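You operate a simulated robot arm through the tools that you are given. There is no shell and no other tool.

Carry out the task below with a simulated robot arm. There is one attempt and no reset: what you move stays moved.

TASK
Slide the watering can aside, wipe its water mark off the sofa table, then slide it back.
Fine: aside to the table's free end; red pad, put back; no spill. What is to be rubbed or washed off counts as gone when no trace of it is left.

Only the result counts: the job must be done as asked and must still hold three seconds after the hand-in. Knocking over, shifting, dropping, spilling or breaking anything else fails it.

THE ROBOT
A 7-joint arm with a two-finger parallel gripper, fixed in place. Base frame: the origin is on the floor under the middle of its stand, x ahead of it, y to its left, z up. Lengths are in m, angles in degrees, forces in N, time in s.
With the tool pointing down near the work surface it reaches from about 0.12 to 0.66 m from the base axis. Its first joint turns from -66.0 to 66.0 degrees. Payload 2.4 kg.
Tool frame: the origin (TCP) lies between the finger pads and is the grasp point; the fingertips stand 0.03 m ahead of it; z points along the fingers, y is the line along which they close. The gripper opens to 0.094 m. The fingers are 0.028 m wide and 0.01 m thick; the gripper's body (0.05 by 0.096 m) begins 0.055 m behind the TCP.
Orientation is told as [roll, pitch, yaw] about the base's x, y, z axes, in that order, counted from this pose: with the fingers straight down and closing along the base's y, the tool's x points along the base's -x, its y along +y and its z along -z.

THE INTERFACE
- The arm moves only by the tool step_arm. Its argument "plan" is text: rows parted by semicolons, each of 6 numbers parted by spaces: the shift along the base's x, y, z in mm, then the turn, a rotation vector about the base's x, y, z in degrees. In form: x y z wx wy wz; .... A call has 1 to 20 rows; each row shifts and turns the commanded pose from where the row before left it. "fingers" is the closure in counts, from 0 (fully open) to 255 (shut), set as the call begins (left out, the last holds). A row lasts 0.2 s, in which the tool goes at most 0.05 m and 8.6 degrees; a call with a longer step from one row to the next is refused whole, and so is a gripper value outside its range. Where a pose cannot be reached the arm comes as near as it can. A force on the tool above 70 N (or 10 N above the force at the start of the call, whichever is more), or a blocked arm, ends the call early, and 0.2 s more pass. Each finger travels about 0.153 m/s and halts on what it meets, pressing with about 34 N; the grip force reading is that of the motor and also rises with nothing between the fingers. The clock runs only during rows and for 0.2 s after the last one: add rows that do not move to give the fingers time. The reply holds the time, the measured pose of the TCP, the force on the tool along the base axes, the opening and the grip force, in the units named above and with some noise, with the torque about the TCP (base axes, N m) and any sound that the robot's microphone picked up, and new pictures: "pictures" is both (left out), scene, wrist or none.
- Cameras (640 x 400 px; columns grow to the right, rows downward): "scene" is fixed at [0.0485, 0.4861, 1.4385]; the picture's right is [-0.62, -0.79, 0.00], its down [-0.49, 0.38, -0.78] and it looks along [0.62, -0.48, -0.62] (base axes); focal length 340 px, centre (320, 200). "wrist" rides on the gripper at [0.076, 0.014, -0.103] in the tool frame; the picture's right is [-0.18, 0.98, 0.00], its down [-0.75, -0.14, -0.64] and it looks along [-0.63, -0.12, 0.77] (tool axes); focal length 243 px, centre (320, 200). There is no depth. A picture from a camera that has moved, and an enlarged one, comes with that camera's place and axes in the base frame and with its lens.
- inspect(camera, box): a new picture of the part [left, top, right, bottom] of that camera's present view, enlarged. The clock stands still meanwhile.
- close_job(): hands the job in; it is judged then, once.

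Places have to be worked out from the pictures, the camera data and where the tool is seen. Open the gripper and draw the arm clear of the work before you hand the job in, unless the task says otherwise.

The tools are called after "Call:" as a command line: name --argument value ..., lists and objects as JSON in quotes. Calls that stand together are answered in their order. step_arm: Moves the arm, as the interface text tells. Its arguments: {"type":"object","properties":{"plan":{"type":"string"},"fingers":{"type":"number"},"pictures":{"type":"string","enum":["both","scene","wrist","none"]}},"required":["plan"]} The other tools are called the same way: inspect (camera, box) takes an enlarged picture of a part of a camera's view; close_job () hands the job in.

At the start:

```text
time: 0.0
tool_pos: [0.4131, 0.0549, 0.9905]
orientation: [0.0, -0.2, -0.2]
force: [0.9, 0.7, -1.0]
torque: [-0.01, 0.0, 0.0]
opening: 0.094
grip_force: 0.2
```

scene: 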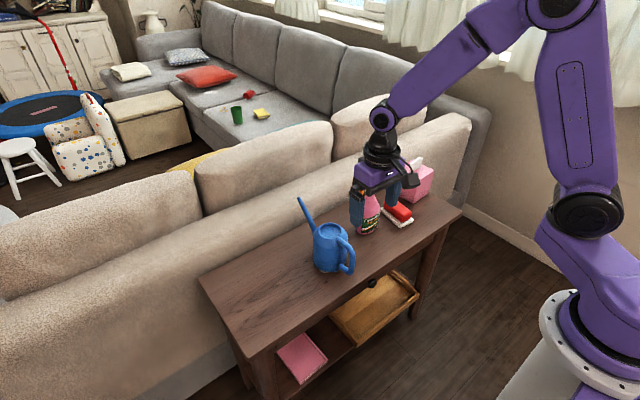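
wrist: 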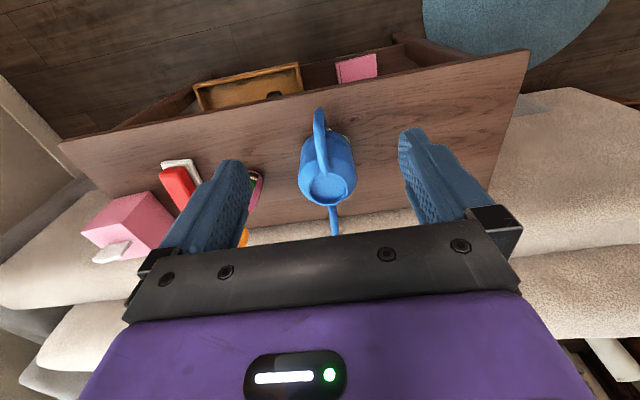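

I'll begin by looking closely at the table area in both cameras to locate the can, the red pad, and other items.

Call:
inspect --camera "scene" --box '[280, 150, 480, 290]'

Call:
inspect --camera "wrist" --box '[60, 80, 380, 280]'

Call:
inspect --camera "scene" --box '[190, 200, 470, 400]'

```text
2.86 times, centred on (380, 220) of scene
camera zoom: at [0.0485, 0.4861, 1.4385], right [-0.62, -0.79, 0.0], down [-0.49, 0.38, -0.78], along [0.62, -0.48, -0.62], focal length 973 px, centre (149, 143)
```

zoom: 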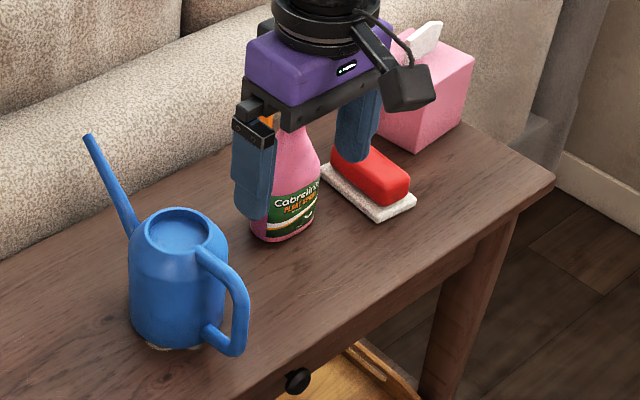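

```text
2.00 times, centred on (220, 180) of wrist
camera zoom: at [0.336, 0.0691, 1.0924], right [0.19, 0.98, 0.0], down [0.75, -0.14, 0.64], along [0.63, -0.12, -0.77], focal length 485 px, centre (520, 240)
```

zoom: 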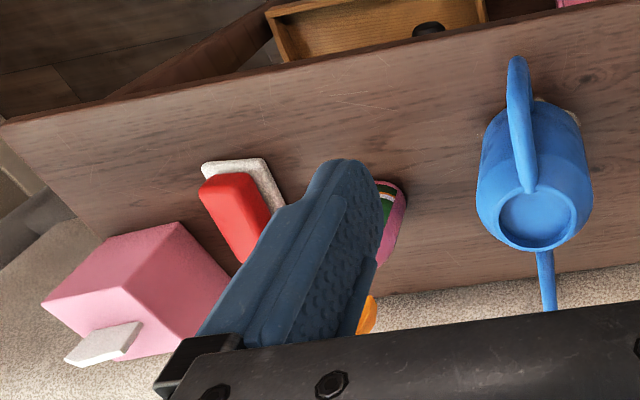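

```text
2.00 times, centred on (330, 300) of scene
camera zoom: at [0.0485, 0.4861, 1.4385], right [-0.62, -0.79, 0.0], down [-0.49, 0.38, -0.78], along [0.62, -0.48, -0.62], focal length 681 px, centre (300, 0)
```

zoom: 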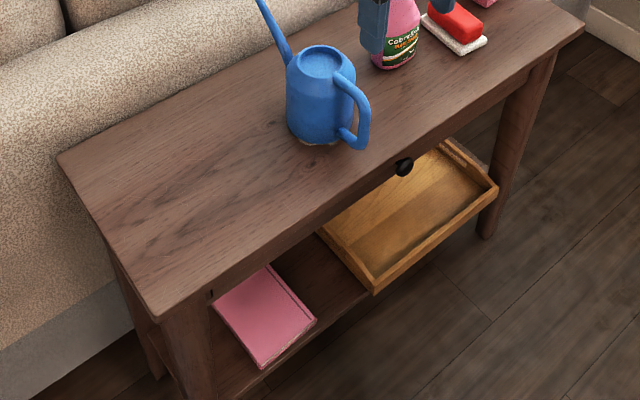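

The can sits mid-table with its handle toward the robot; the red pad with a white base lies to the right between the spray bottle and the tissue box. The free end is at +y. I'll back the arm off for a second wrist viewpoint, to triangulate better.

Call:
step_arm --plan "-40 0 20 0 0 0; -40 0 20 0 0 0; -30 0 10 0 0 0; 0 0 0 0 0 0" --fingers 0

```text
time: 1.0
tool_pos: [0.3035, 0.0549, 1.0403]
orientation: [-0.1, -0.1, -0.1]
force: [0.4, -0.9, -0.2]
torque: [0.01, -0.02, 0.0]
opening: 0.0938
grip_force: 0.0
camera wrist: at [0.2252, 0.0684, 1.1422], right [0.19, 0.98, 0.0], down [0.75, -0.14, 0.64], along [0.63, -0.12, -0.77], focal length 243 px, centre (320, 200)
```

scene: 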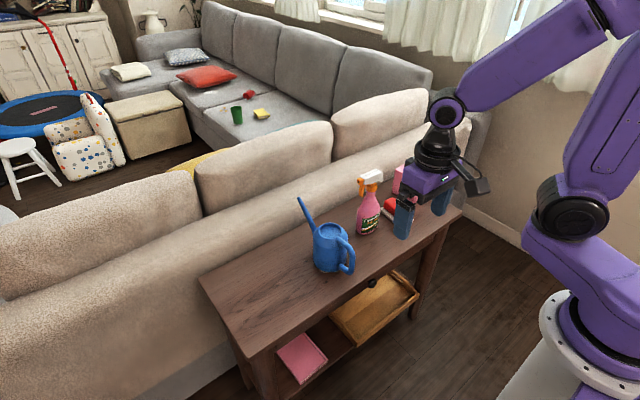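
wrist: 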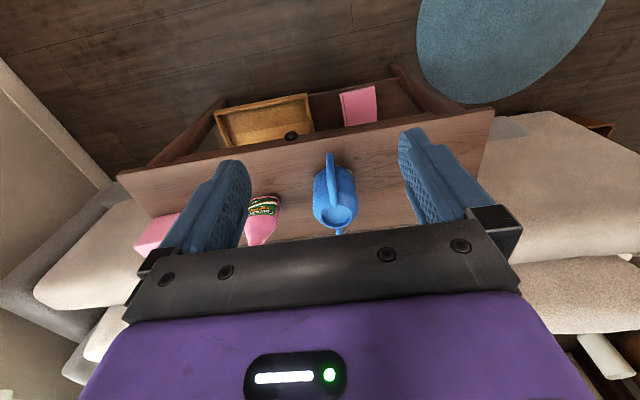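

Corner triangulation now agrees: table top z≈0.65, x 0.46–0.77, y −0.48 to 0.377. The can is at about (0.57, 0.045) with its handle reaching back to x≈0.46. I'll zoom in on the handle and on the pad area before approaching.

Call:
inspect --camera "wrist" --box '[230, 130, 430, 255]'

Call:
inspect --camera "scene" --box '[285, 185, 385, 285]'

Call:
inspect --camera "scene" --box '[340, 150, 470, 250]'

```text
3.20 times, centred on (330, 192) of wrist
camera zoom: at [0.2252, 0.0684, 1.1422], right [0.19, 0.98, 0.0], down [0.75, -0.14, 0.64], along [0.63, -0.12, -0.77], focal length 776 px, centre (288, 224)
```

zoom: 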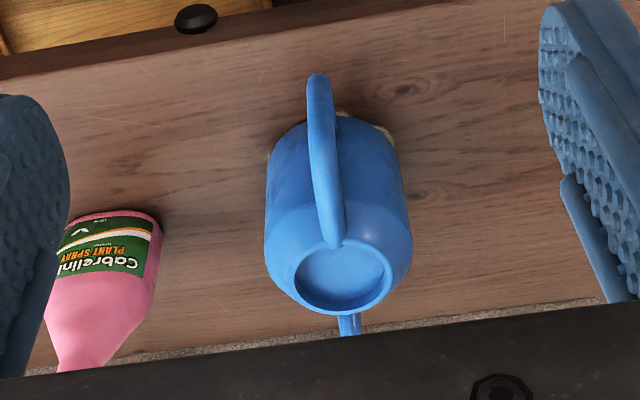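

```text
4.00 times, centred on (335, 235) of scene
camera zoom: at [0.0485, 0.4861, 1.4385], right [-0.62, -0.79, 0.0], down [-0.49, 0.38, -0.78], along [0.62, -0.48, -0.62], focal length 1362 px, centre (260, 60)
```

zoom: 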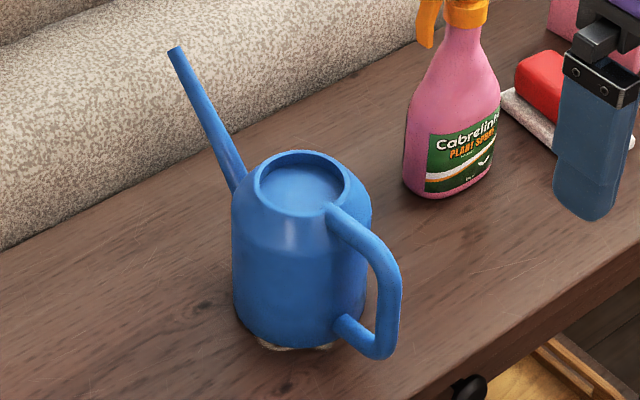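

```text
4.00 times, centred on (405, 200) of scene
camera zoom: at [0.0485, 0.4861, 1.4385], right [-0.62, -0.79, 0.0], down [-0.49, 0.38, -0.78], along [0.62, -0.48, -0.62], focal length 1362 px, centre (-20, 200)
```

zoom: 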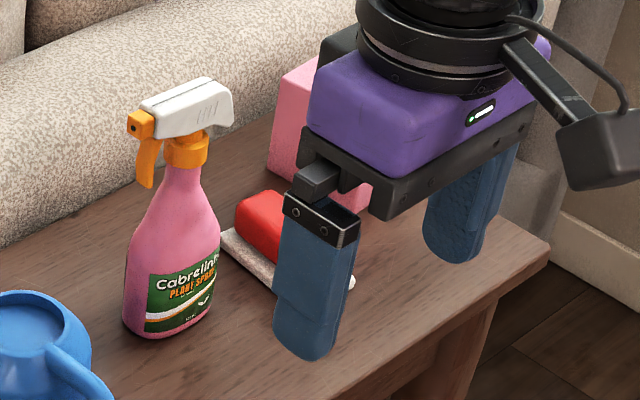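

The can's handle plane is at y≈0.040, with its vertical part around x≈0.48 and z 0.70–0.785; the lid is at z≈0.79. I'll move above the handle and check the alignment before descending.

Call:
step_arm --plan "36 -3 -18 0 0 0; 36 -3 -18 0 0 0; 36 -3 -18 0 0 0; 36 -3 -18 0 0 0; 36 -3 -18 0 0 0; 0 0 0 0 0 0" --fingers 0

```text
time: 2.4
tool_pos: [0.4843, 0.0413, 0.9504]
orientation: [-0.1, 0.0, -0.1]
force: [1.1, 1.3, 0.5]
torque: [-0.05, 0.01, -0.02]
opening: 0.0938
grip_force: 0.0
camera wrist: at [0.4077, 0.0551, 1.0523], right [0.19, 0.98, 0.0], down [0.75, -0.14, 0.64], along [0.63, -0.12, -0.77], focal length 243 px, centre (320, 200)
```

scene: 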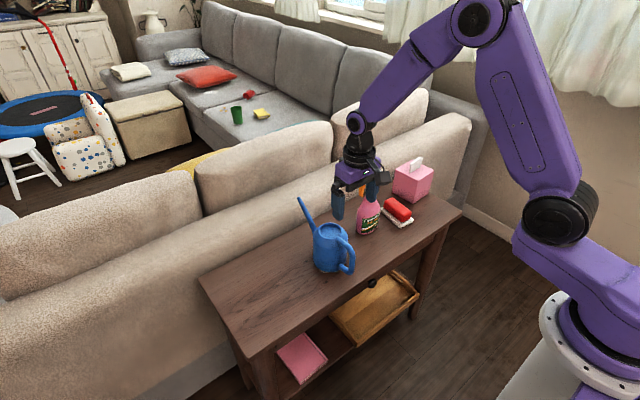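
wrist: 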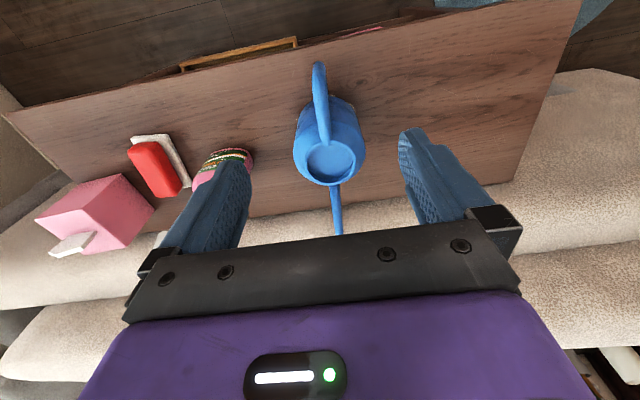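

The handle sits at y≈0.0395 directly below the TCP. I'll zoom on the wrist view once for the handle and the pad cluster, then descend.

Call:
inspect --camera "wrist" --box '[20, 90, 280, 260]'

Call:
inspect --camera "wrist" --box '[260, 40, 420, 240]'

Call:
inspect --camera "scene" --box '[350, 150, 450, 250]'

```text
2.35 times, centred on (150, 175) of wrist
camera zoom: at [0.4077, 0.0551, 1.0523], right [0.19, 0.98, 0.0], down [0.75, -0.14, 0.64], along [0.63, -0.12, -0.77], focal length 571 px, centre (720, 259)
```

zoom: 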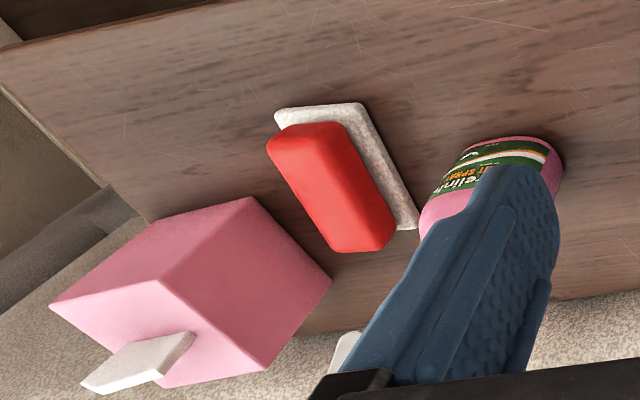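

```text
2.00 times, centred on (340, 140) of wrist
camera zoom: at [0.4077, 0.0551, 1.0523], right [0.19, 0.98, 0.0], down [0.75, -0.14, 0.64], along [0.63, -0.12, -0.77], focal length 485 px, centre (280, 320)
```

zoom: 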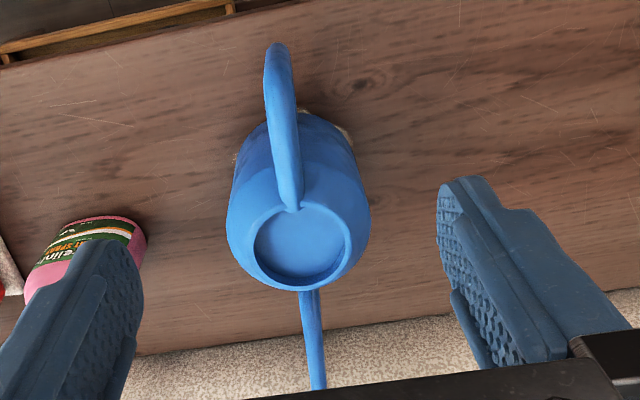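

```text
4.00 times, centred on (400, 200) of scene
camera zoom: at [0.0486, 0.4861, 1.4385], right [-0.62, -0.79, 0.0], down [-0.49, 0.38, -0.78], along [0.62, -0.48, -0.62], focal length 1362 px, centre (0, 200)
```

zoom: 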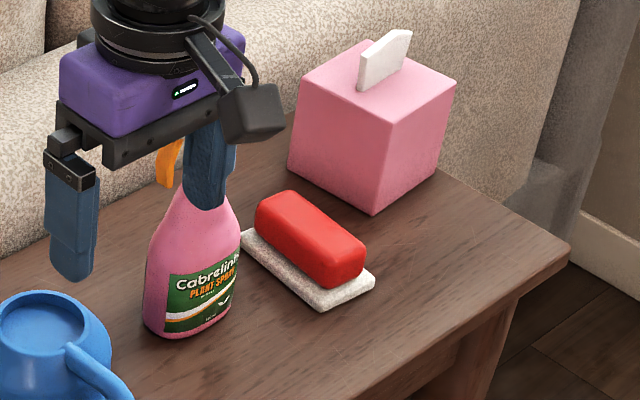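

The pad is centred near (0.594, −0.282) with its long axis along x (yaw ≈ −7°), its red top at z≈0.69, and it's clear of the bottle and tissue box. Now I'll descend around the can's handle.

Call:
step_arm --plan "-1 -1.5 -40 0 0 0; 0 0 -40 0 0 0; 0 0 -40 0 0 0; 0 0 -30 0 0 0; 0 0 -25 0 0 0; 0 0 -15 0 0 0; 0 0 0 0 0 0" --fingers 0

```text
time: 4.0
tool_pos: [0.4833, 0.0387, 0.7599]
orientation: [0.0, 0.0, 0.0]
force: [-0.7, -0.7, 0.8]
torque: [-0.05, 0.02, 0.0]
opening: 0.0942
grip_force: 0.0
camera wrist: at [0.4059, 0.0521, 0.8621], right [0.19, 0.98, 0.0], down [0.75, -0.14, 0.64], along [0.63, -0.12, -0.77], focal length 243 px, centre (320, 200)
```

scene: 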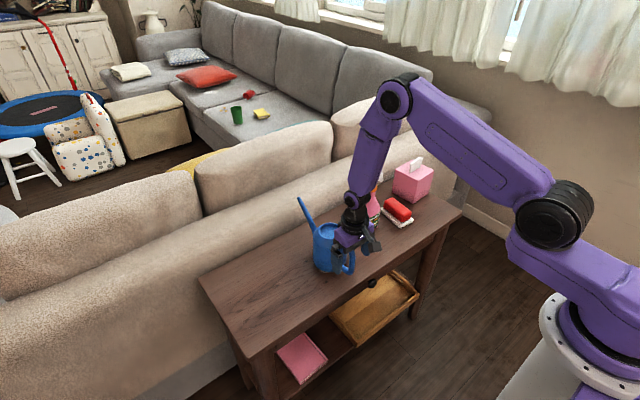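
wrist: 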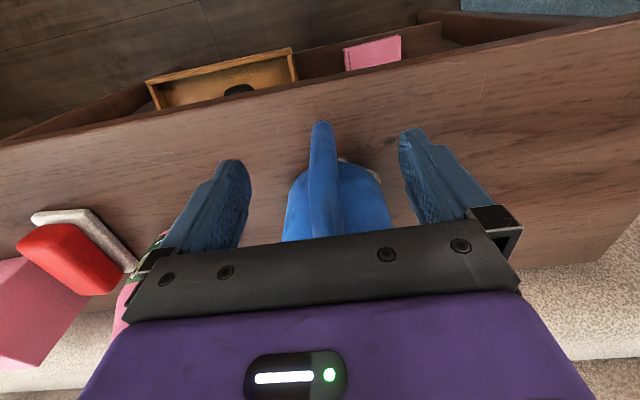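

The fingers straddle the handle evenly. I'll check from the scene camera how deep they are before closing.

Call:
inspect --camera "scene" --box '[290, 190, 400, 290]'

Call:
inspect --camera "wrist" --box '[220, 100, 440, 250]'

```text
4.00 times, centred on (345, 240) of scene
camera zoom: at [0.0485, 0.4861, 1.4385], right [-0.62, -0.79, 0.0], down [-0.49, 0.38, -0.78], along [0.62, -0.48, -0.62], focal length 1362 px, centre (220, 40)
```

zoom: 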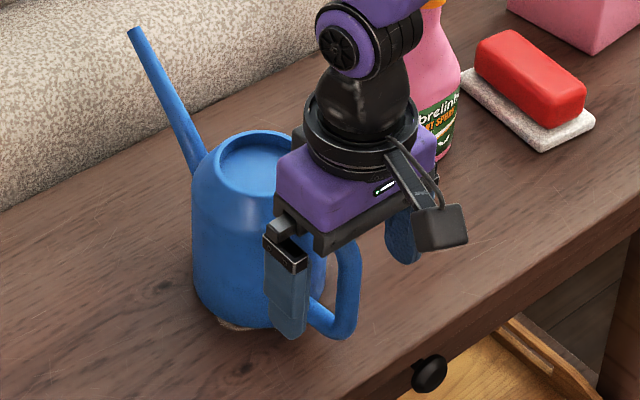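

```text
2.67 times, centred on (330, 175) of wrist
camera zoom: at [0.4059, 0.0521, 0.8621], right [0.19, 0.98, 0.0], down [0.75, -0.14, 0.64], along [0.63, -0.12, -0.77], focal length 647 px, centre (293, 267)
```

zoom: 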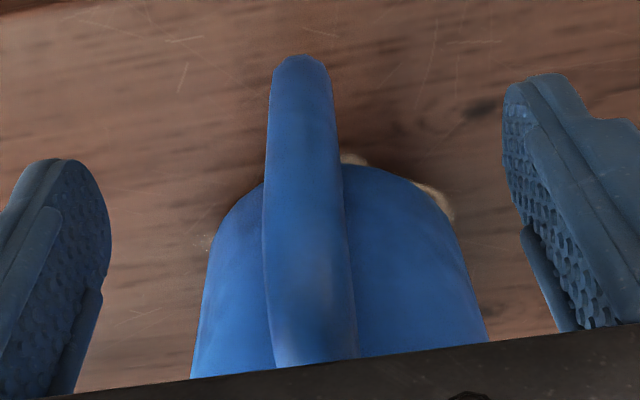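

Alignment is good (the handle is centred between the fingers in y and x). I'll lower 5 mm and close on the handle.

Call:
step_arm --plan "0 0 -5 0 0 0; 0 0 0 0 0 0" --fingers 0 --pictures "none"

Call:
step_arm --plan "0 0 0 0 0 0; 0 0 0 0 0 0; 0 0 0 0 0 0; 0 0 0 0 0 0" --fingers 255

```text
time: 4.6
tool_pos: [0.4828, 0.037, 0.7557]
orientation: [-0.1, -0.1, -0.1]
force: [0.9, 0.4, -0.3]
torque: [-0.02, -0.02, -0.02]
opening: 0.0941
grip_force: 0.1
```

```text
time: 5.6
tool_pos: [0.4819, 0.0381, 0.7566]
orientation: [0.0, -0.1, 0.0]
force: [-1.6, -1.2, 0.2]
torque: [-0.04, -0.12, 0.02]
opening: 0.0195
grip_force: 34.1
camera wrist: at [0.4053, 0.0524, 0.8571], right [0.19, 0.98, 0.0], down [0.75, -0.14, 0.64], along [0.63, -0.12, -0.77], focal length 243 px, centre (320, 200)
```

scene: 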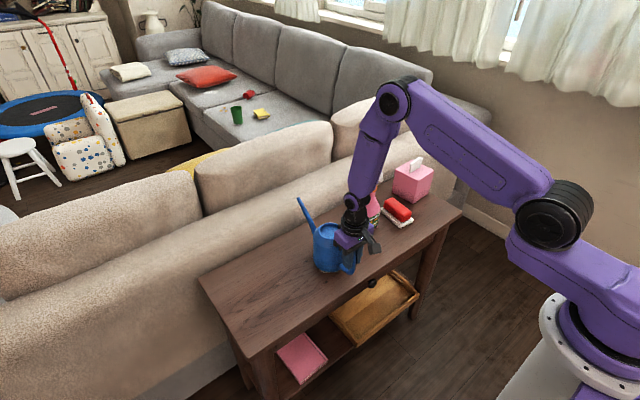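
wrist: 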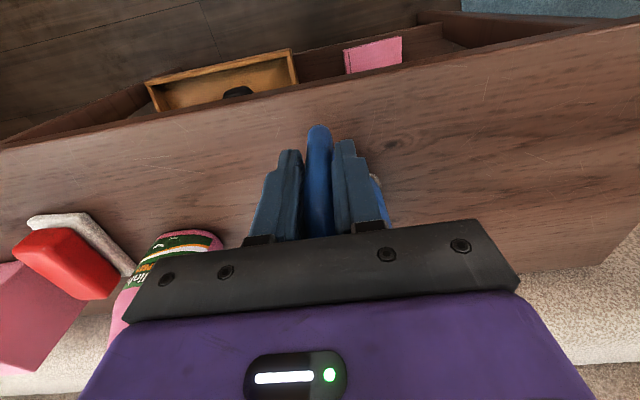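

The handle is gripped (19.5 mm). I'll slide the can slowly toward the free end (+y) with gentle acceleration so nothing sloshes.

Call:
step_arm --plan "0 2 0 0 0 0; 0 4 0 0 0 0; 0 6 0 0 0 0; 0 8 0 0 0 0; 0 10 0 0 0 0; 0 10 0 0 0 0; 0 10 0 0 0 0; 0 10 0 0 0 0; 0 8 0 0 0 0; 0 6 0 0 0 0; 0 4 0 0 0 0; 0 2 0 0 0 0; 0 0 0 0 0 0" --fingers 255

```text
time: 8.4
tool_pos: [0.482, 0.1184, 0.7545]
orientation: [0.0, -0.1, -0.1]
force: [-0.4, 0.5, -0.8]
torque: [0.03, 0.5, 0.0]
opening: 0.0199
grip_force: 33.8
camera wrist: at [0.4048, 0.1328, 0.857], right [0.19, 0.98, 0.0], down [0.75, -0.14, 0.64], along [0.63, -0.12, -0.77], focal length 243 px, centre (320, 200)
```

scene: 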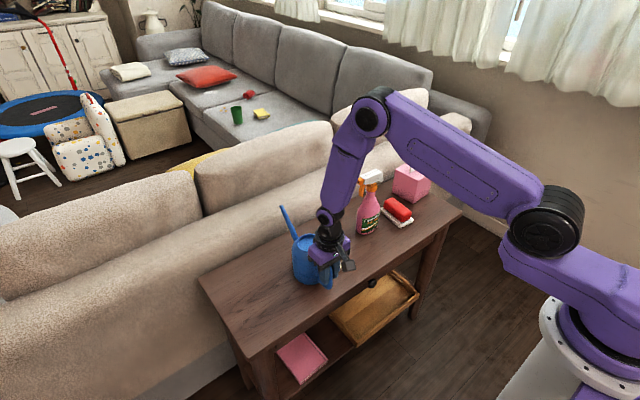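
wrist: 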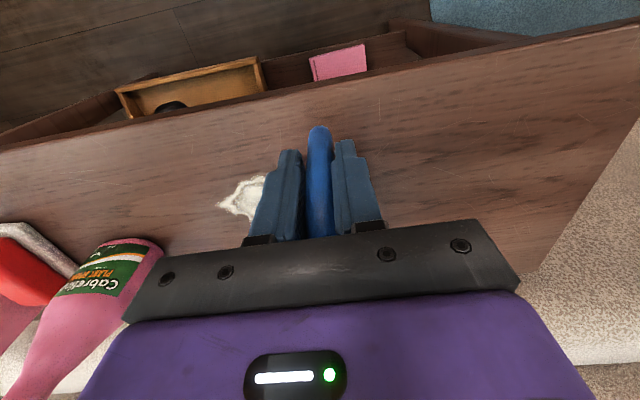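

The can slides upright and the whitish water mark is appearing where it stood. I'll continue toward the free end.

Call:
step_arm --plan "0 2 0 0 0 0; 0 4 0 0 0 0; 0 6 0 0 0 0; 0 8 0 0 0 0; 0 10 0 0 0 0; 0 10 0 0 0 0; 0 10 0 0 0 0; 0 10 0 0 0 0; 0 10 0 0 0 0; 0 10 0 0 0 0; 0 10 0 0 0 0; 0 10 0 0 0 0; 0 10 0 0 0 0; 0 10 0 0 0 0; 0 10 0 0 0 0; 0 8 0 0 0 0; 0 6 0 0 0 0; 0 4 0 0 0 0; 0 2 0 0 0 0; 0 0 0 0 0 0" --fingers 255

```text
time: 12.6
tool_pos: [0.4817, 0.2685, 0.7548]
orientation: [0.0, -0.1, -0.2]
force: [-0.3, -1.6, -0.8]
torque: [0.05, 0.13, -0.14]
opening: 0.0199
grip_force: 34.0
camera wrist: at [0.4055, 0.2822, 0.857], right [0.19, 0.98, 0.0], down [0.75, -0.14, 0.64], along [0.63, -0.12, -0.77], focal length 243 px, centre (320, 200)
```

scene: 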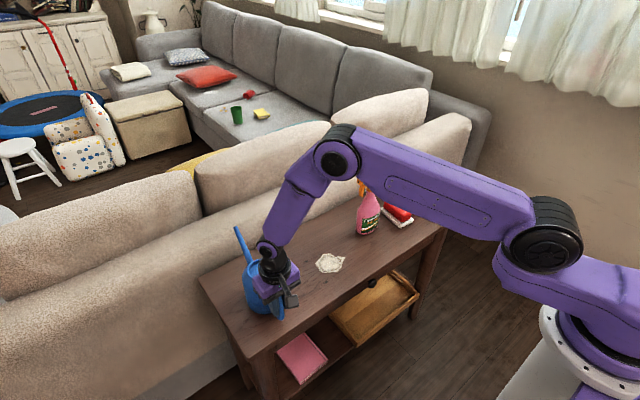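
wrist: 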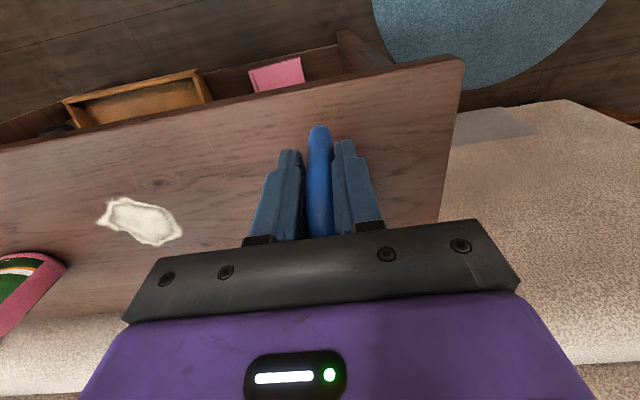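

The can is now near the free end (y≈0.27), and the mark is fully exposed. I'll zoom in on the mark to measure its extent.

Call:
inspect --camera "scene" --box '[280, 230, 380, 300]'

Call:
inspect --camera "wrist" --box '[60, 160, 240, 270]'

Call:
inspect --camera "scene" --box '[190, 200, 340, 340]'

```text
5.71 times, centred on (330, 265) of scene
camera zoom: at [0.0485, 0.486, 1.4385], right [-0.62, -0.79, 0.0], down [-0.49, 0.38, -0.78], along [0.62, -0.48, -0.62], focal length 1945 px, centre (263, -171)
```

zoom: 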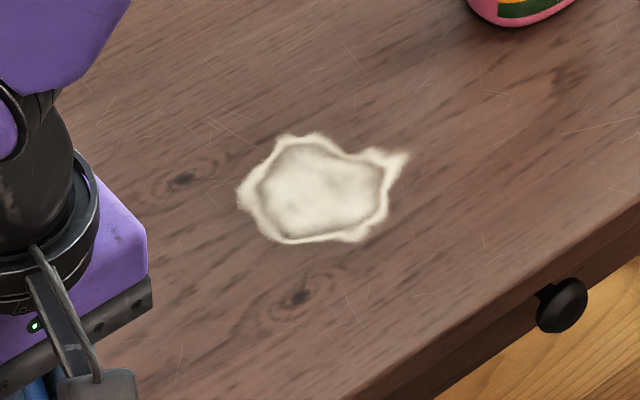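

```text
3.56 times, centred on (150, 215) of wrist
camera zoom: at [0.4055, 0.2822, 0.857], right [0.19, 0.98, 0.0], down [0.75, -0.14, 0.64], along [0.63, -0.12, -0.77], focal length 863 px, centre (924, 147)
```

zoom: 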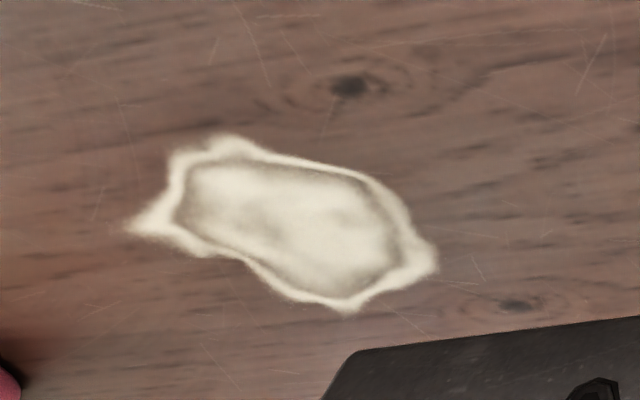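

```text
2.86 times, centred on (265, 270) of scene
camera zoom: at [0.0485, 0.486, 1.4385], right [-0.62, -0.79, 0.0], down [-0.49, 0.38, -0.78], along [0.62, -0.48, -0.62], focal length 973 px, centre (477, 0)
```

zoom: 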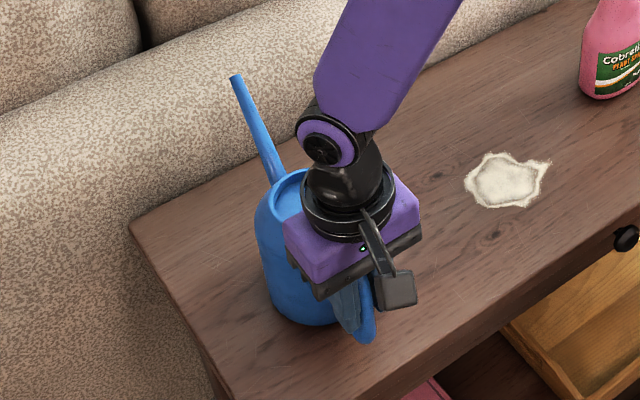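

The mark spans about x 0.527–0.613, y −0.02–0.078. I'll release the handle, wait, and rise straight up.

Call:
step_arm --plan "0 0 0 0 0 0; 0 0 0 0 0 0; 0 0 0 0 0 0; 0 0 0 0 0 0" --fingers 0 --pictures "wrist"

Call:
step_arm --plan "0 0 10 0 0 0; 0 0 20 0 0 0; 0 0 40 0 0 0; 0 0 45 0 0 0; 0 0 45 0 0 0; 0 0 45 0 0 0; 0 0 0 0 0 0" --fingers 0

```text
time: 13.6
tool_pos: [0.4829, 0.2676, 0.7554]
orientation: [0.0, -0.2, -0.1]
force: [0.6, -0.5, -0.7]
torque: [-0.04, -0.02, 0.01]
opening: 0.0939
grip_force: 0.1
camera wrist: at [0.4055, 0.2822, 0.8571], right [0.19, 0.98, 0.0], down [0.75, -0.14, 0.64], along [0.63, -0.12, -0.77], focal length 243 px, centre (320, 200)
```

wrist: 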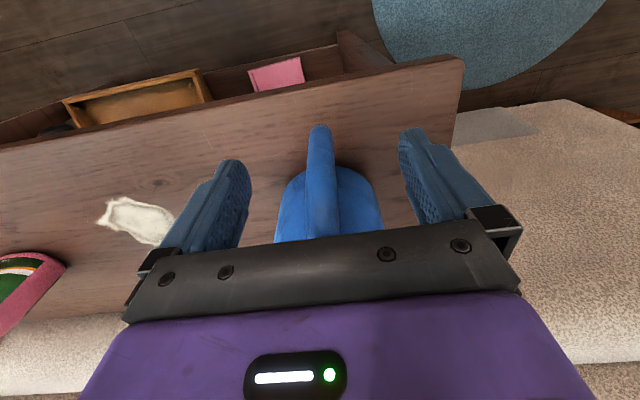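

```text
time: 15.2
tool_pos: [0.4816, 0.2678, 0.9583]
orientation: [0.1, -0.1, -0.1]
force: [-0.3, -0.7, -0.4]
torque: [-0.01, -0.03, -0.01]
opening: 0.0941
grip_force: 0.1
camera wrist: at [0.4053, 0.282, 1.0611], right [0.19, 0.98, 0.0], down [0.75, -0.14, 0.64], along [0.63, -0.12, -0.77], focal length 243 px, centre (320, 200)
```

scene: 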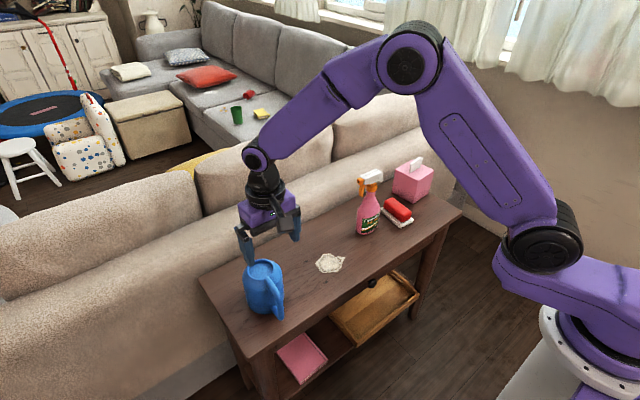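
wrist: 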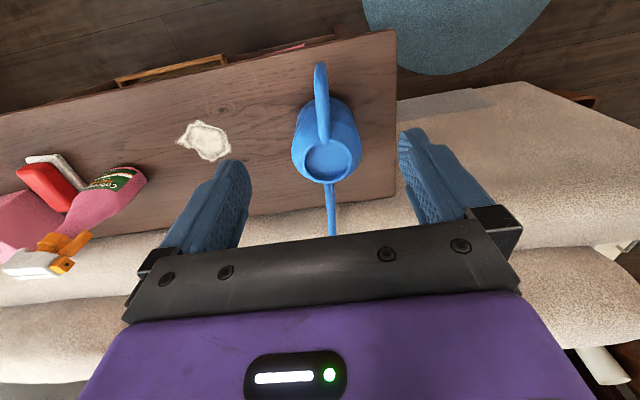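

The can stands free at the end. I'll now travel at safe height across to in front of the red pad and yaw −7° to align with it.

Call:
step_arm --plan "0 -20 5 0 0 0; 0 -40 5 0 0 0; 0 -45 0 0 0 0; 0 -45 0 0 0 0; 0 -45 0 0 0 0; 0 -45 0 0 0 0; 0 -45 0 0 0 0; 0 -45 0 0 0 0; 0 -45 0 0 0 0; 0 -45 0 0 0 0; 0 -45 0 0 0 0; 0 -45 0 0 0 -3; 0 -35 0 0 0 -4; 0 0 0 0 0 0" --fingers 0

```text
time: 18.2
tool_pos: [0.4818, -0.2777, 0.9715]
orientation: [0.1, -0.1, -7.1]
force: [-0.2, -0.9, 0.7]
torque: [-0.02, 0.02, 0.02]
opening: 0.094
grip_force: 0.1
camera wrist: at [0.4062, -0.2546, 1.0723], right [0.3, 0.95, 0.0], down [0.73, -0.23, 0.64], along [0.61, -0.2, -0.77], focal length 243 px, centre (320, 200)
```

scene: 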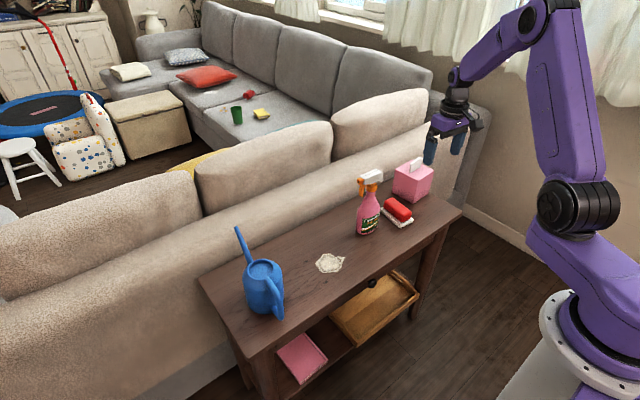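
wrist: 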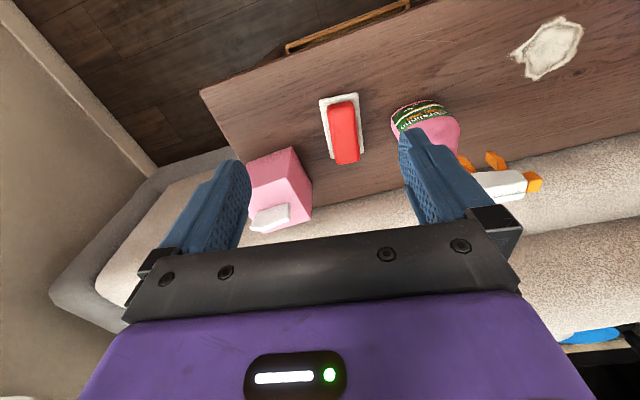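

Call:
inspect --camera "wrist" --box '[240, 60, 480, 210]'

Call:
inspect --camera "scene" --box '[340, 150, 450, 250]'

```text
2.67 times, centred on (360, 135) of wrist
camera zoom: at [0.4062, -0.2546, 1.0723], right [0.3, 0.95, 0.0], down [0.73, -0.23, 0.64], along [0.61, -0.2, -0.77], focal length 647 px, centre (213, 373)
```

zoom: 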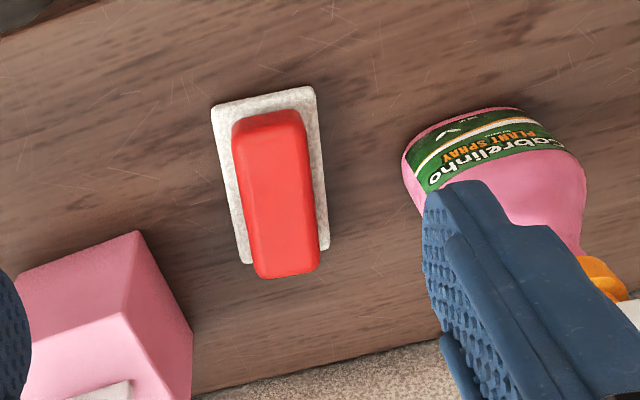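

```text
4.00 times, centred on (395, 200) of scene
camera zoom: at [0.0486, 0.486, 1.4385], right [-0.62, -0.79, 0.0], down [-0.49, 0.38, -0.78], along [0.62, -0.48, -0.62], focal length 1362 px, centre (20, 200)
```

zoom: 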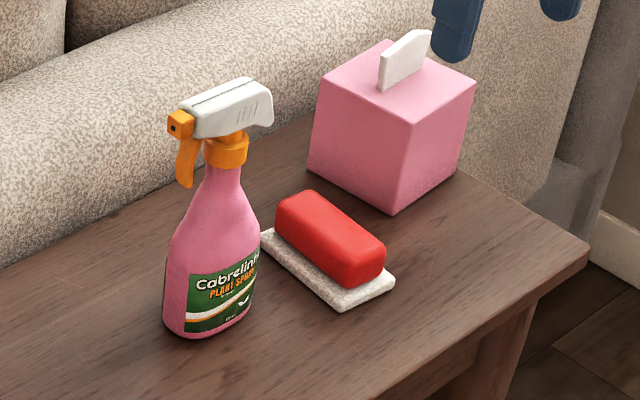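

Pad measured from here: centre ≈ (0.588, −0.270), yaw ≈ −6.5°, red top z≈0.69, and the red part is about 45 mm wide. I'll narrow the fingers to about 70 mm, move over it and come down to z 0.80 for a close check.

Call:
step_arm --plan "34 3 0 0 0 0.5; 34 3 0 0 0 0; 33 2 0 0 0 0; 0 0 -40 0 0 0; 0 0 -45 0 0 0; 0 0 -45 0 0 0; 0 0 -40 0 0 0; 0 0 0 0 0 0" --fingers 60

```text
time: 20.0
tool_pos: [0.5841, -0.2673, 0.7999]
orientation: [-0.2, -0.2, -6.6]
force: [0.0, -0.5, 0.4]
torque: [0.03, -0.01, 0.0]
opening: 0.0717
grip_force: 0.0
camera wrist: at [0.5085, -0.2458, 0.9012], right [0.3, 0.96, 0.0], down [0.73, -0.23, 0.64], along [0.62, -0.19, -0.76], focal length 243 px, centre (320, 200)
```

scene: 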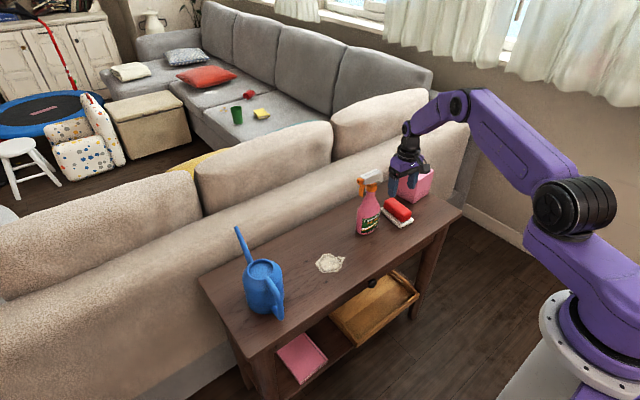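
wrist: 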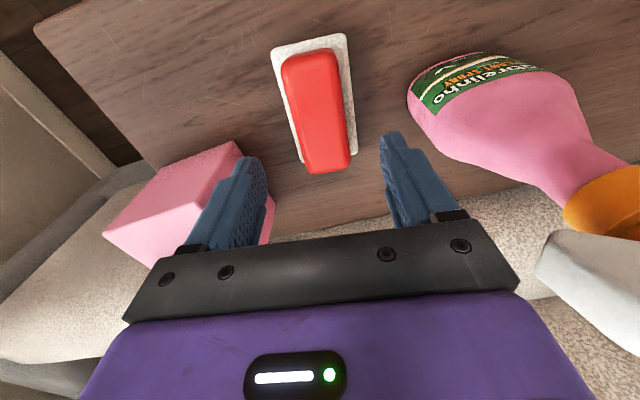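

Close view puts the red block's centre at about (0.583, −0.270), yaw ≈ −7.5°. I'll trim y by −3 mm and yaw by −1°, then descend to z 0.725 and look again.

Call:
step_arm --plan "0 -3 -25 0 0 -1; 0 0 -25 0 0 0; 0 0 -25 0 0 0; 0 0 0 0 0 0" --fingers 60

```text
time: 21.0
tool_pos: [0.5832, -0.2725, 0.7257]
orientation: [0.0, -0.1, -7.6]
force: [-0.3, -0.6, 0.0]
torque: [0.01, 0.0, 0.01]
opening: 0.0718
grip_force: 0.0
camera wrist: at [0.5096, -0.2471, 0.8272], right [0.31, 0.95, 0.0], down [0.73, -0.24, 0.64], along [0.61, -0.2, -0.77], focal length 243 px, centre (320, 200)
```

scene: 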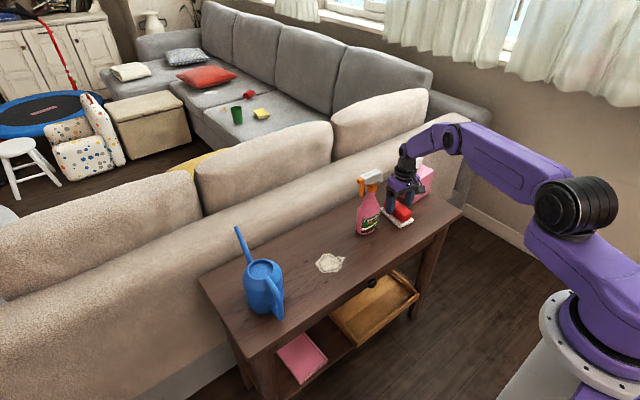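
wrist: 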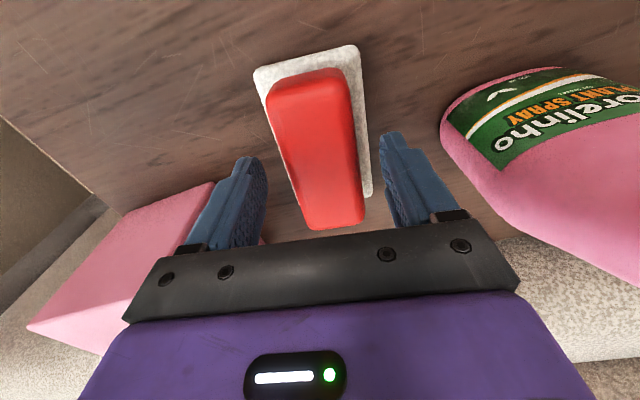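

The red block is centred between the fingers. I'll zoom to check margins and the tissue box/bottle clearance.

Call:
inspect --camera "wrist" --box '[200, 30, 460, 250]'

Call:
inspect --camera "scene" --box '[345, 150, 445, 240]'

```text
1.82 times, centred on (330, 140) of wrist
camera zoom: at [0.5096, -0.2471, 0.8272], right [0.31, 0.95, 0.0], down [0.73, -0.24, 0.64], along [0.61, -0.2, -0.77], focal length 441 px, centre (302, 309)
```

zoom: 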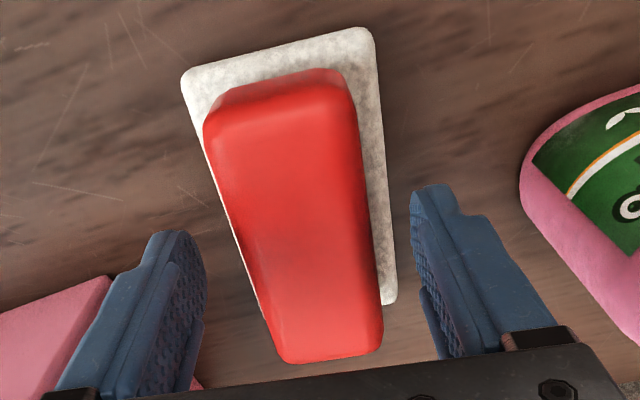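

```text
4.44 times, centred on (395, 195) of scene
camera zoom: at [0.0485, 0.4861, 1.4385], right [-0.62, -0.79, 0.0], down [-0.49, 0.38, -0.78], along [0.62, -0.48, -0.62], focal length 1513 px, centre (-13, 222)
```

zoom: 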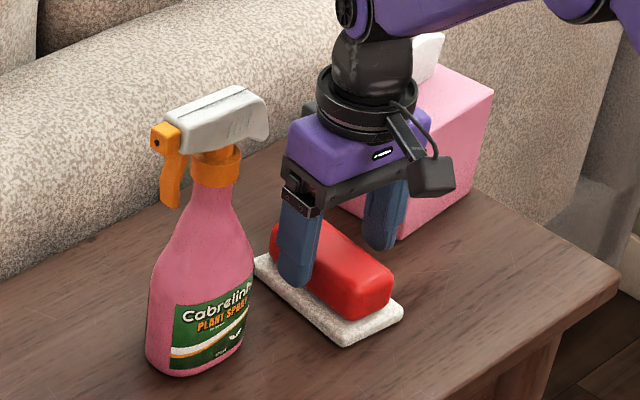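

Margins look even on both sides. I'll go down to z≈0.700 (tips just above the white base), shift 5 mm back to the block's centre, and grip.

Call:
step_arm --plan "-5 0 -9 0 0 0; 0 0 -8 0 0 0; 0 0 -8 0 0 0; 0 0 0 0 0 0" --fingers 60

```text
time: 22.0
tool_pos: [0.5768, -0.2704, 0.7016]
orientation: [0.0, -0.1, -7.6]
force: [-0.3, -0.9, -0.1]
torque: [-0.04, 0.02, -0.02]
opening: 0.0719
grip_force: 0.0
camera wrist: at [0.5038, -0.2467, 0.8028], right [0.31, 0.95, 0.0], down [0.73, -0.24, 0.64], along [0.61, -0.2, -0.77], focal length 243 px, centre (320, 200)
```

scene: 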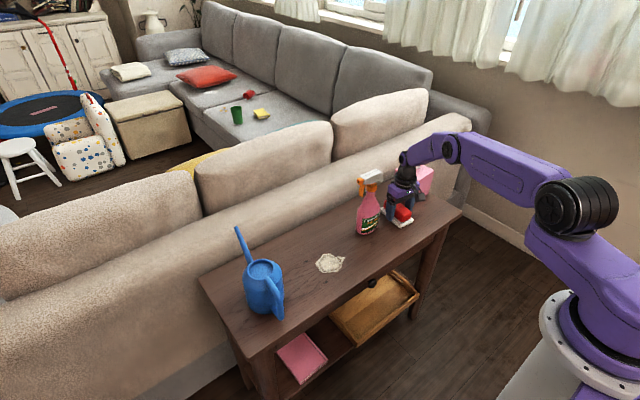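
wrist: 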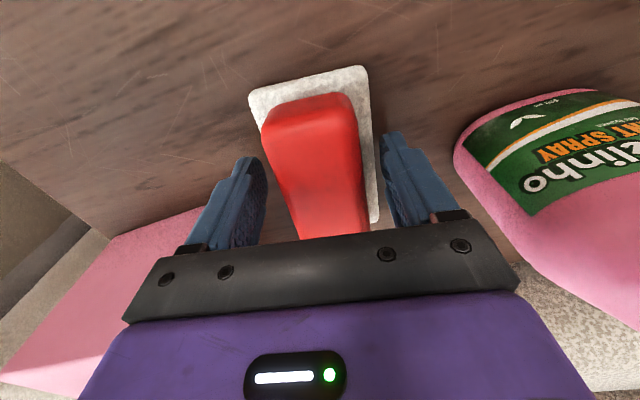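

No contact force, and the tips are about 10 mm above the white base level. I'll close on the red block.

Call:
step_arm --plan "0 0 -2 0 0 0; 0 0 0 0 0 0; 0 0 0 0 0 0; 0 0 0 0 0 0" --fingers 255

Call:
inspect --camera "scene" --box '[345, 150, 445, 240]'

```text
time: 23.0
tool_pos: [0.5807, -0.2714, 0.6998]
orientation: [0.0, -0.5, -7.5]
force: [-3.1, 3.1, 29.0]
torque: [0.18, 0.2, 0.25]
opening: 0.0629
grip_force: 33.9
camera wrist: at [0.5046, -0.2471, 0.8016], right [0.31, 0.95, 0.0], down [0.72, -0.24, 0.65], along [0.61, -0.2, -0.76], focal length 243 px, centre (320, 200)
```

scene: 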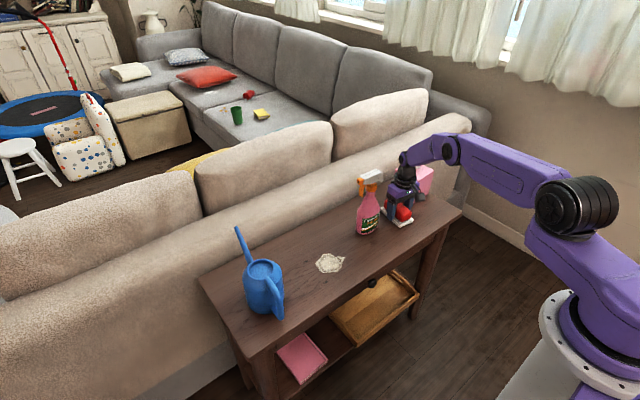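
wrist: 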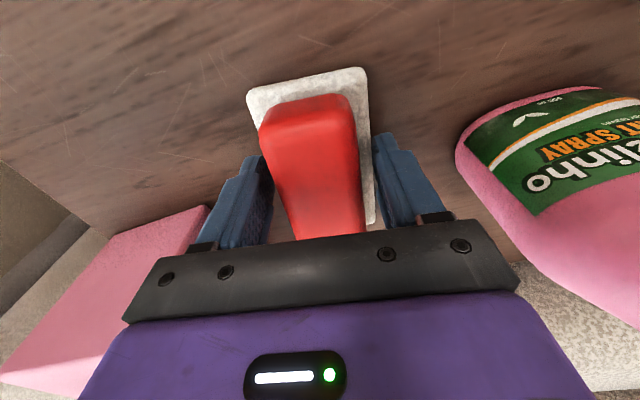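

```text
4.44 times, centred on (395, 195) of scene
camera zoom: at [0.0479, 0.4864, 1.4384], right [-0.62, -0.79, 0.0], down [-0.49, 0.38, -0.78], along [0.62, -0.48, -0.62], focal length 1513 px, centre (-13, 222)
```

zoom: 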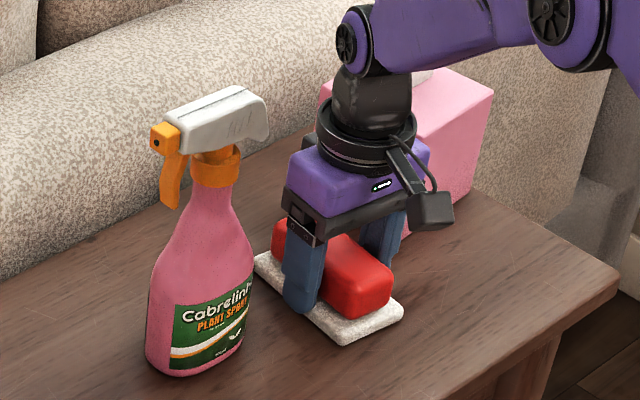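

The fingers stopped at 63 mm with 29 N upward: they caught the white base's edges, so the base top is a bit higher than I assumed. I'll open slightly, rise about 9 mm and regrip the red part only.

Call:
step_arm --plan "0 0 0 0 0 0; 0 0 0 0 0 0; 0 0 5 0 0 0; 0 0 5 0 0 0; 0 0 0 0 0 0" --fingers 60

Call:
inspect --camera "wrist" --box '[200, 30, 460, 250]'

Call:
inspect --camera "scene" --box '[345, 150, 445, 240]'

```text
time: 24.2
tool_pos: [0.5792, -0.2718, 0.7086]
orientation: [0.0, -0.1, -7.6]
force: [-0.4, -0.1, -0.9]
torque: [-0.02, 0.0, -0.01]
opening: 0.0719
grip_force: 0.0
camera wrist: at [0.5039, -0.2476, 0.8105], right [0.31, 0.95, 0.0], down [0.73, -0.24, 0.64], along [0.61, -0.2, -0.77], focal length 243 px, centre (320, 200)
```

scene: 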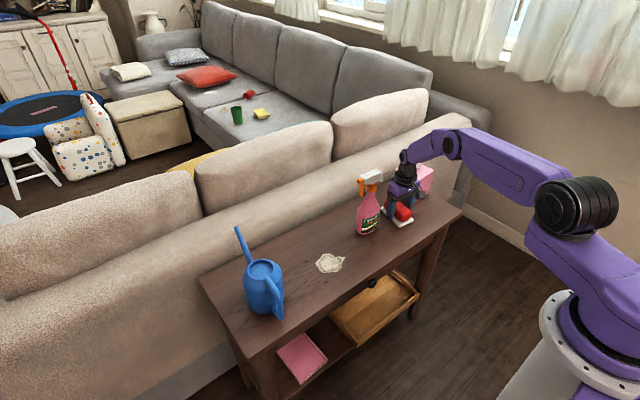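
wrist: 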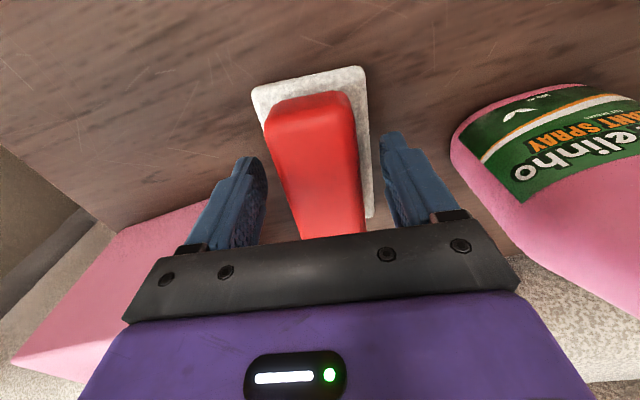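

```text
1.82 times, centred on (330, 140) of wrist
camera zoom: at [0.5039, -0.2476, 0.8105], right [0.31, 0.95, 0.0], down [0.73, -0.24, 0.64], along [0.61, -0.2, -0.77], focal length 441 px, centre (302, 309)
```

zoom: 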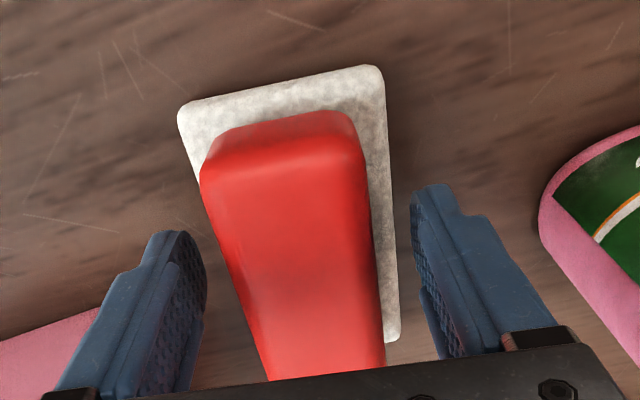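

```text
4.44 times, centred on (395, 195) of scene
camera zoom: at [0.0485, 0.4861, 1.4385], right [-0.62, -0.79, 0.0], down [-0.49, 0.38, -0.78], along [0.62, -0.48, -0.62], focal length 1513 px, centre (-13, 222)
```

zoom: 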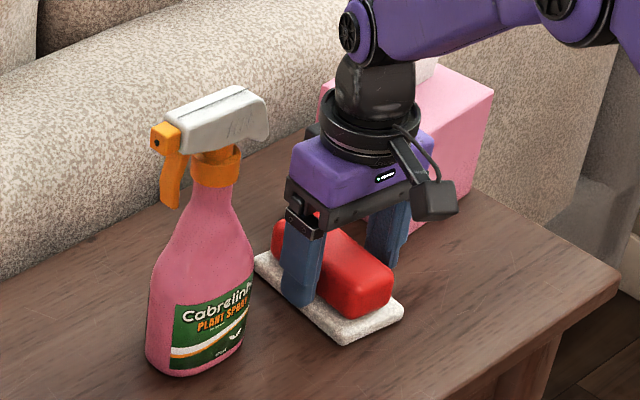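

The pad hasn't moved. At tip height ≈0.679 I'll close again and see whether the opening ends near the red width of about 45 mm.

Call:
step_arm --plan "0 0 0 0 0 0; 0 0 0 0 0 0; 0 0 0 0 0 0" --fingers 255

Call:
inspect --camera "scene" --box '[345, 150, 445, 240]'

Call:
inspect --camera "wrist" --box '[200, 30, 460, 250]'

```text
time: 25.0
tool_pos: [0.5793, -0.2718, 0.708]
orientation: [0.0, -0.1, -7.6]
force: [-0.4, 0.5, 0.0]
torque: [0.02, -0.03, -0.01]
opening: 0.0477
grip_force: 34.1
camera wrist: at [0.504, -0.2477, 0.8105], right [0.31, 0.95, 0.0], down [0.73, -0.24, 0.64], along [0.61, -0.2, -0.77], focal length 243 px, centre (320, 200)
```

scene: 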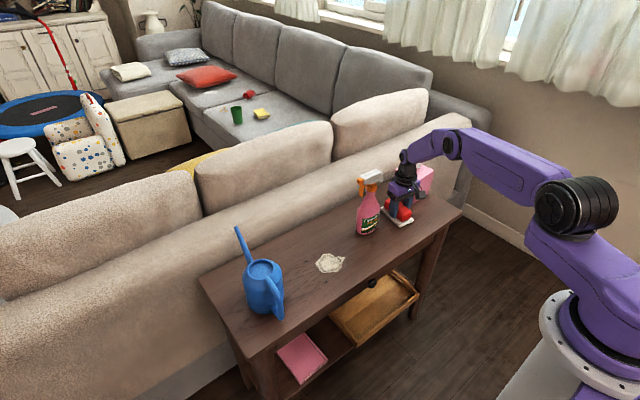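
wrist: 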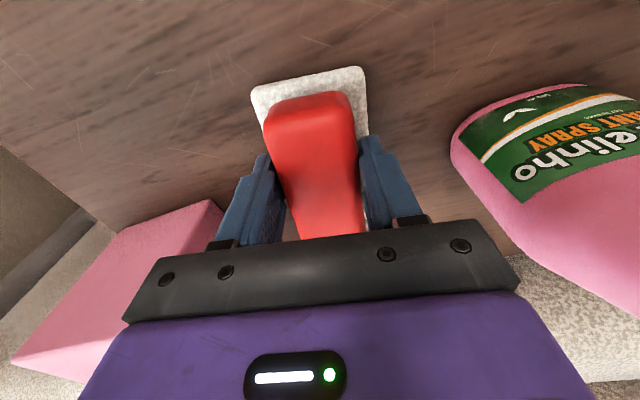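

```text
4.44 times, centred on (395, 195) of scene
camera zoom: at [0.0485, 0.4861, 1.4385], right [-0.62, -0.79, 0.0], down [-0.49, 0.38, -0.78], along [0.62, -0.48, -0.62], focal length 1513 px, centre (-13, 222)
```

zoom: 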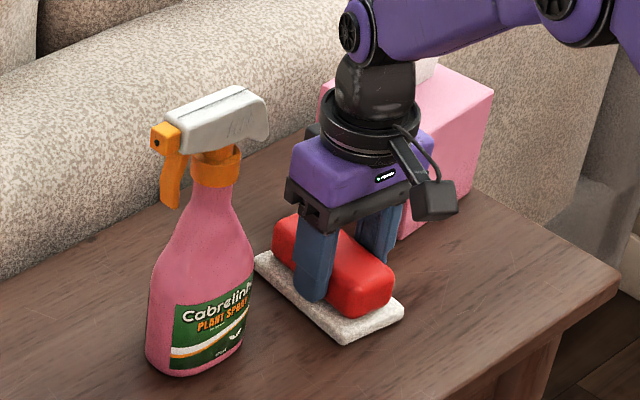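

```text
1.82 times, centred on (330, 140) of wrist
camera zoom: at [0.504, -0.2477, 0.8105], right [0.31, 0.95, 0.0], down [0.73, -0.24, 0.64], along [0.61, -0.2, -0.77], focal length 441 px, centre (302, 309)
```

zoom: 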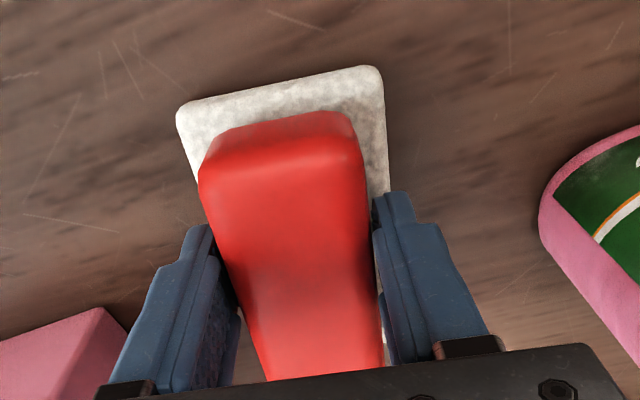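

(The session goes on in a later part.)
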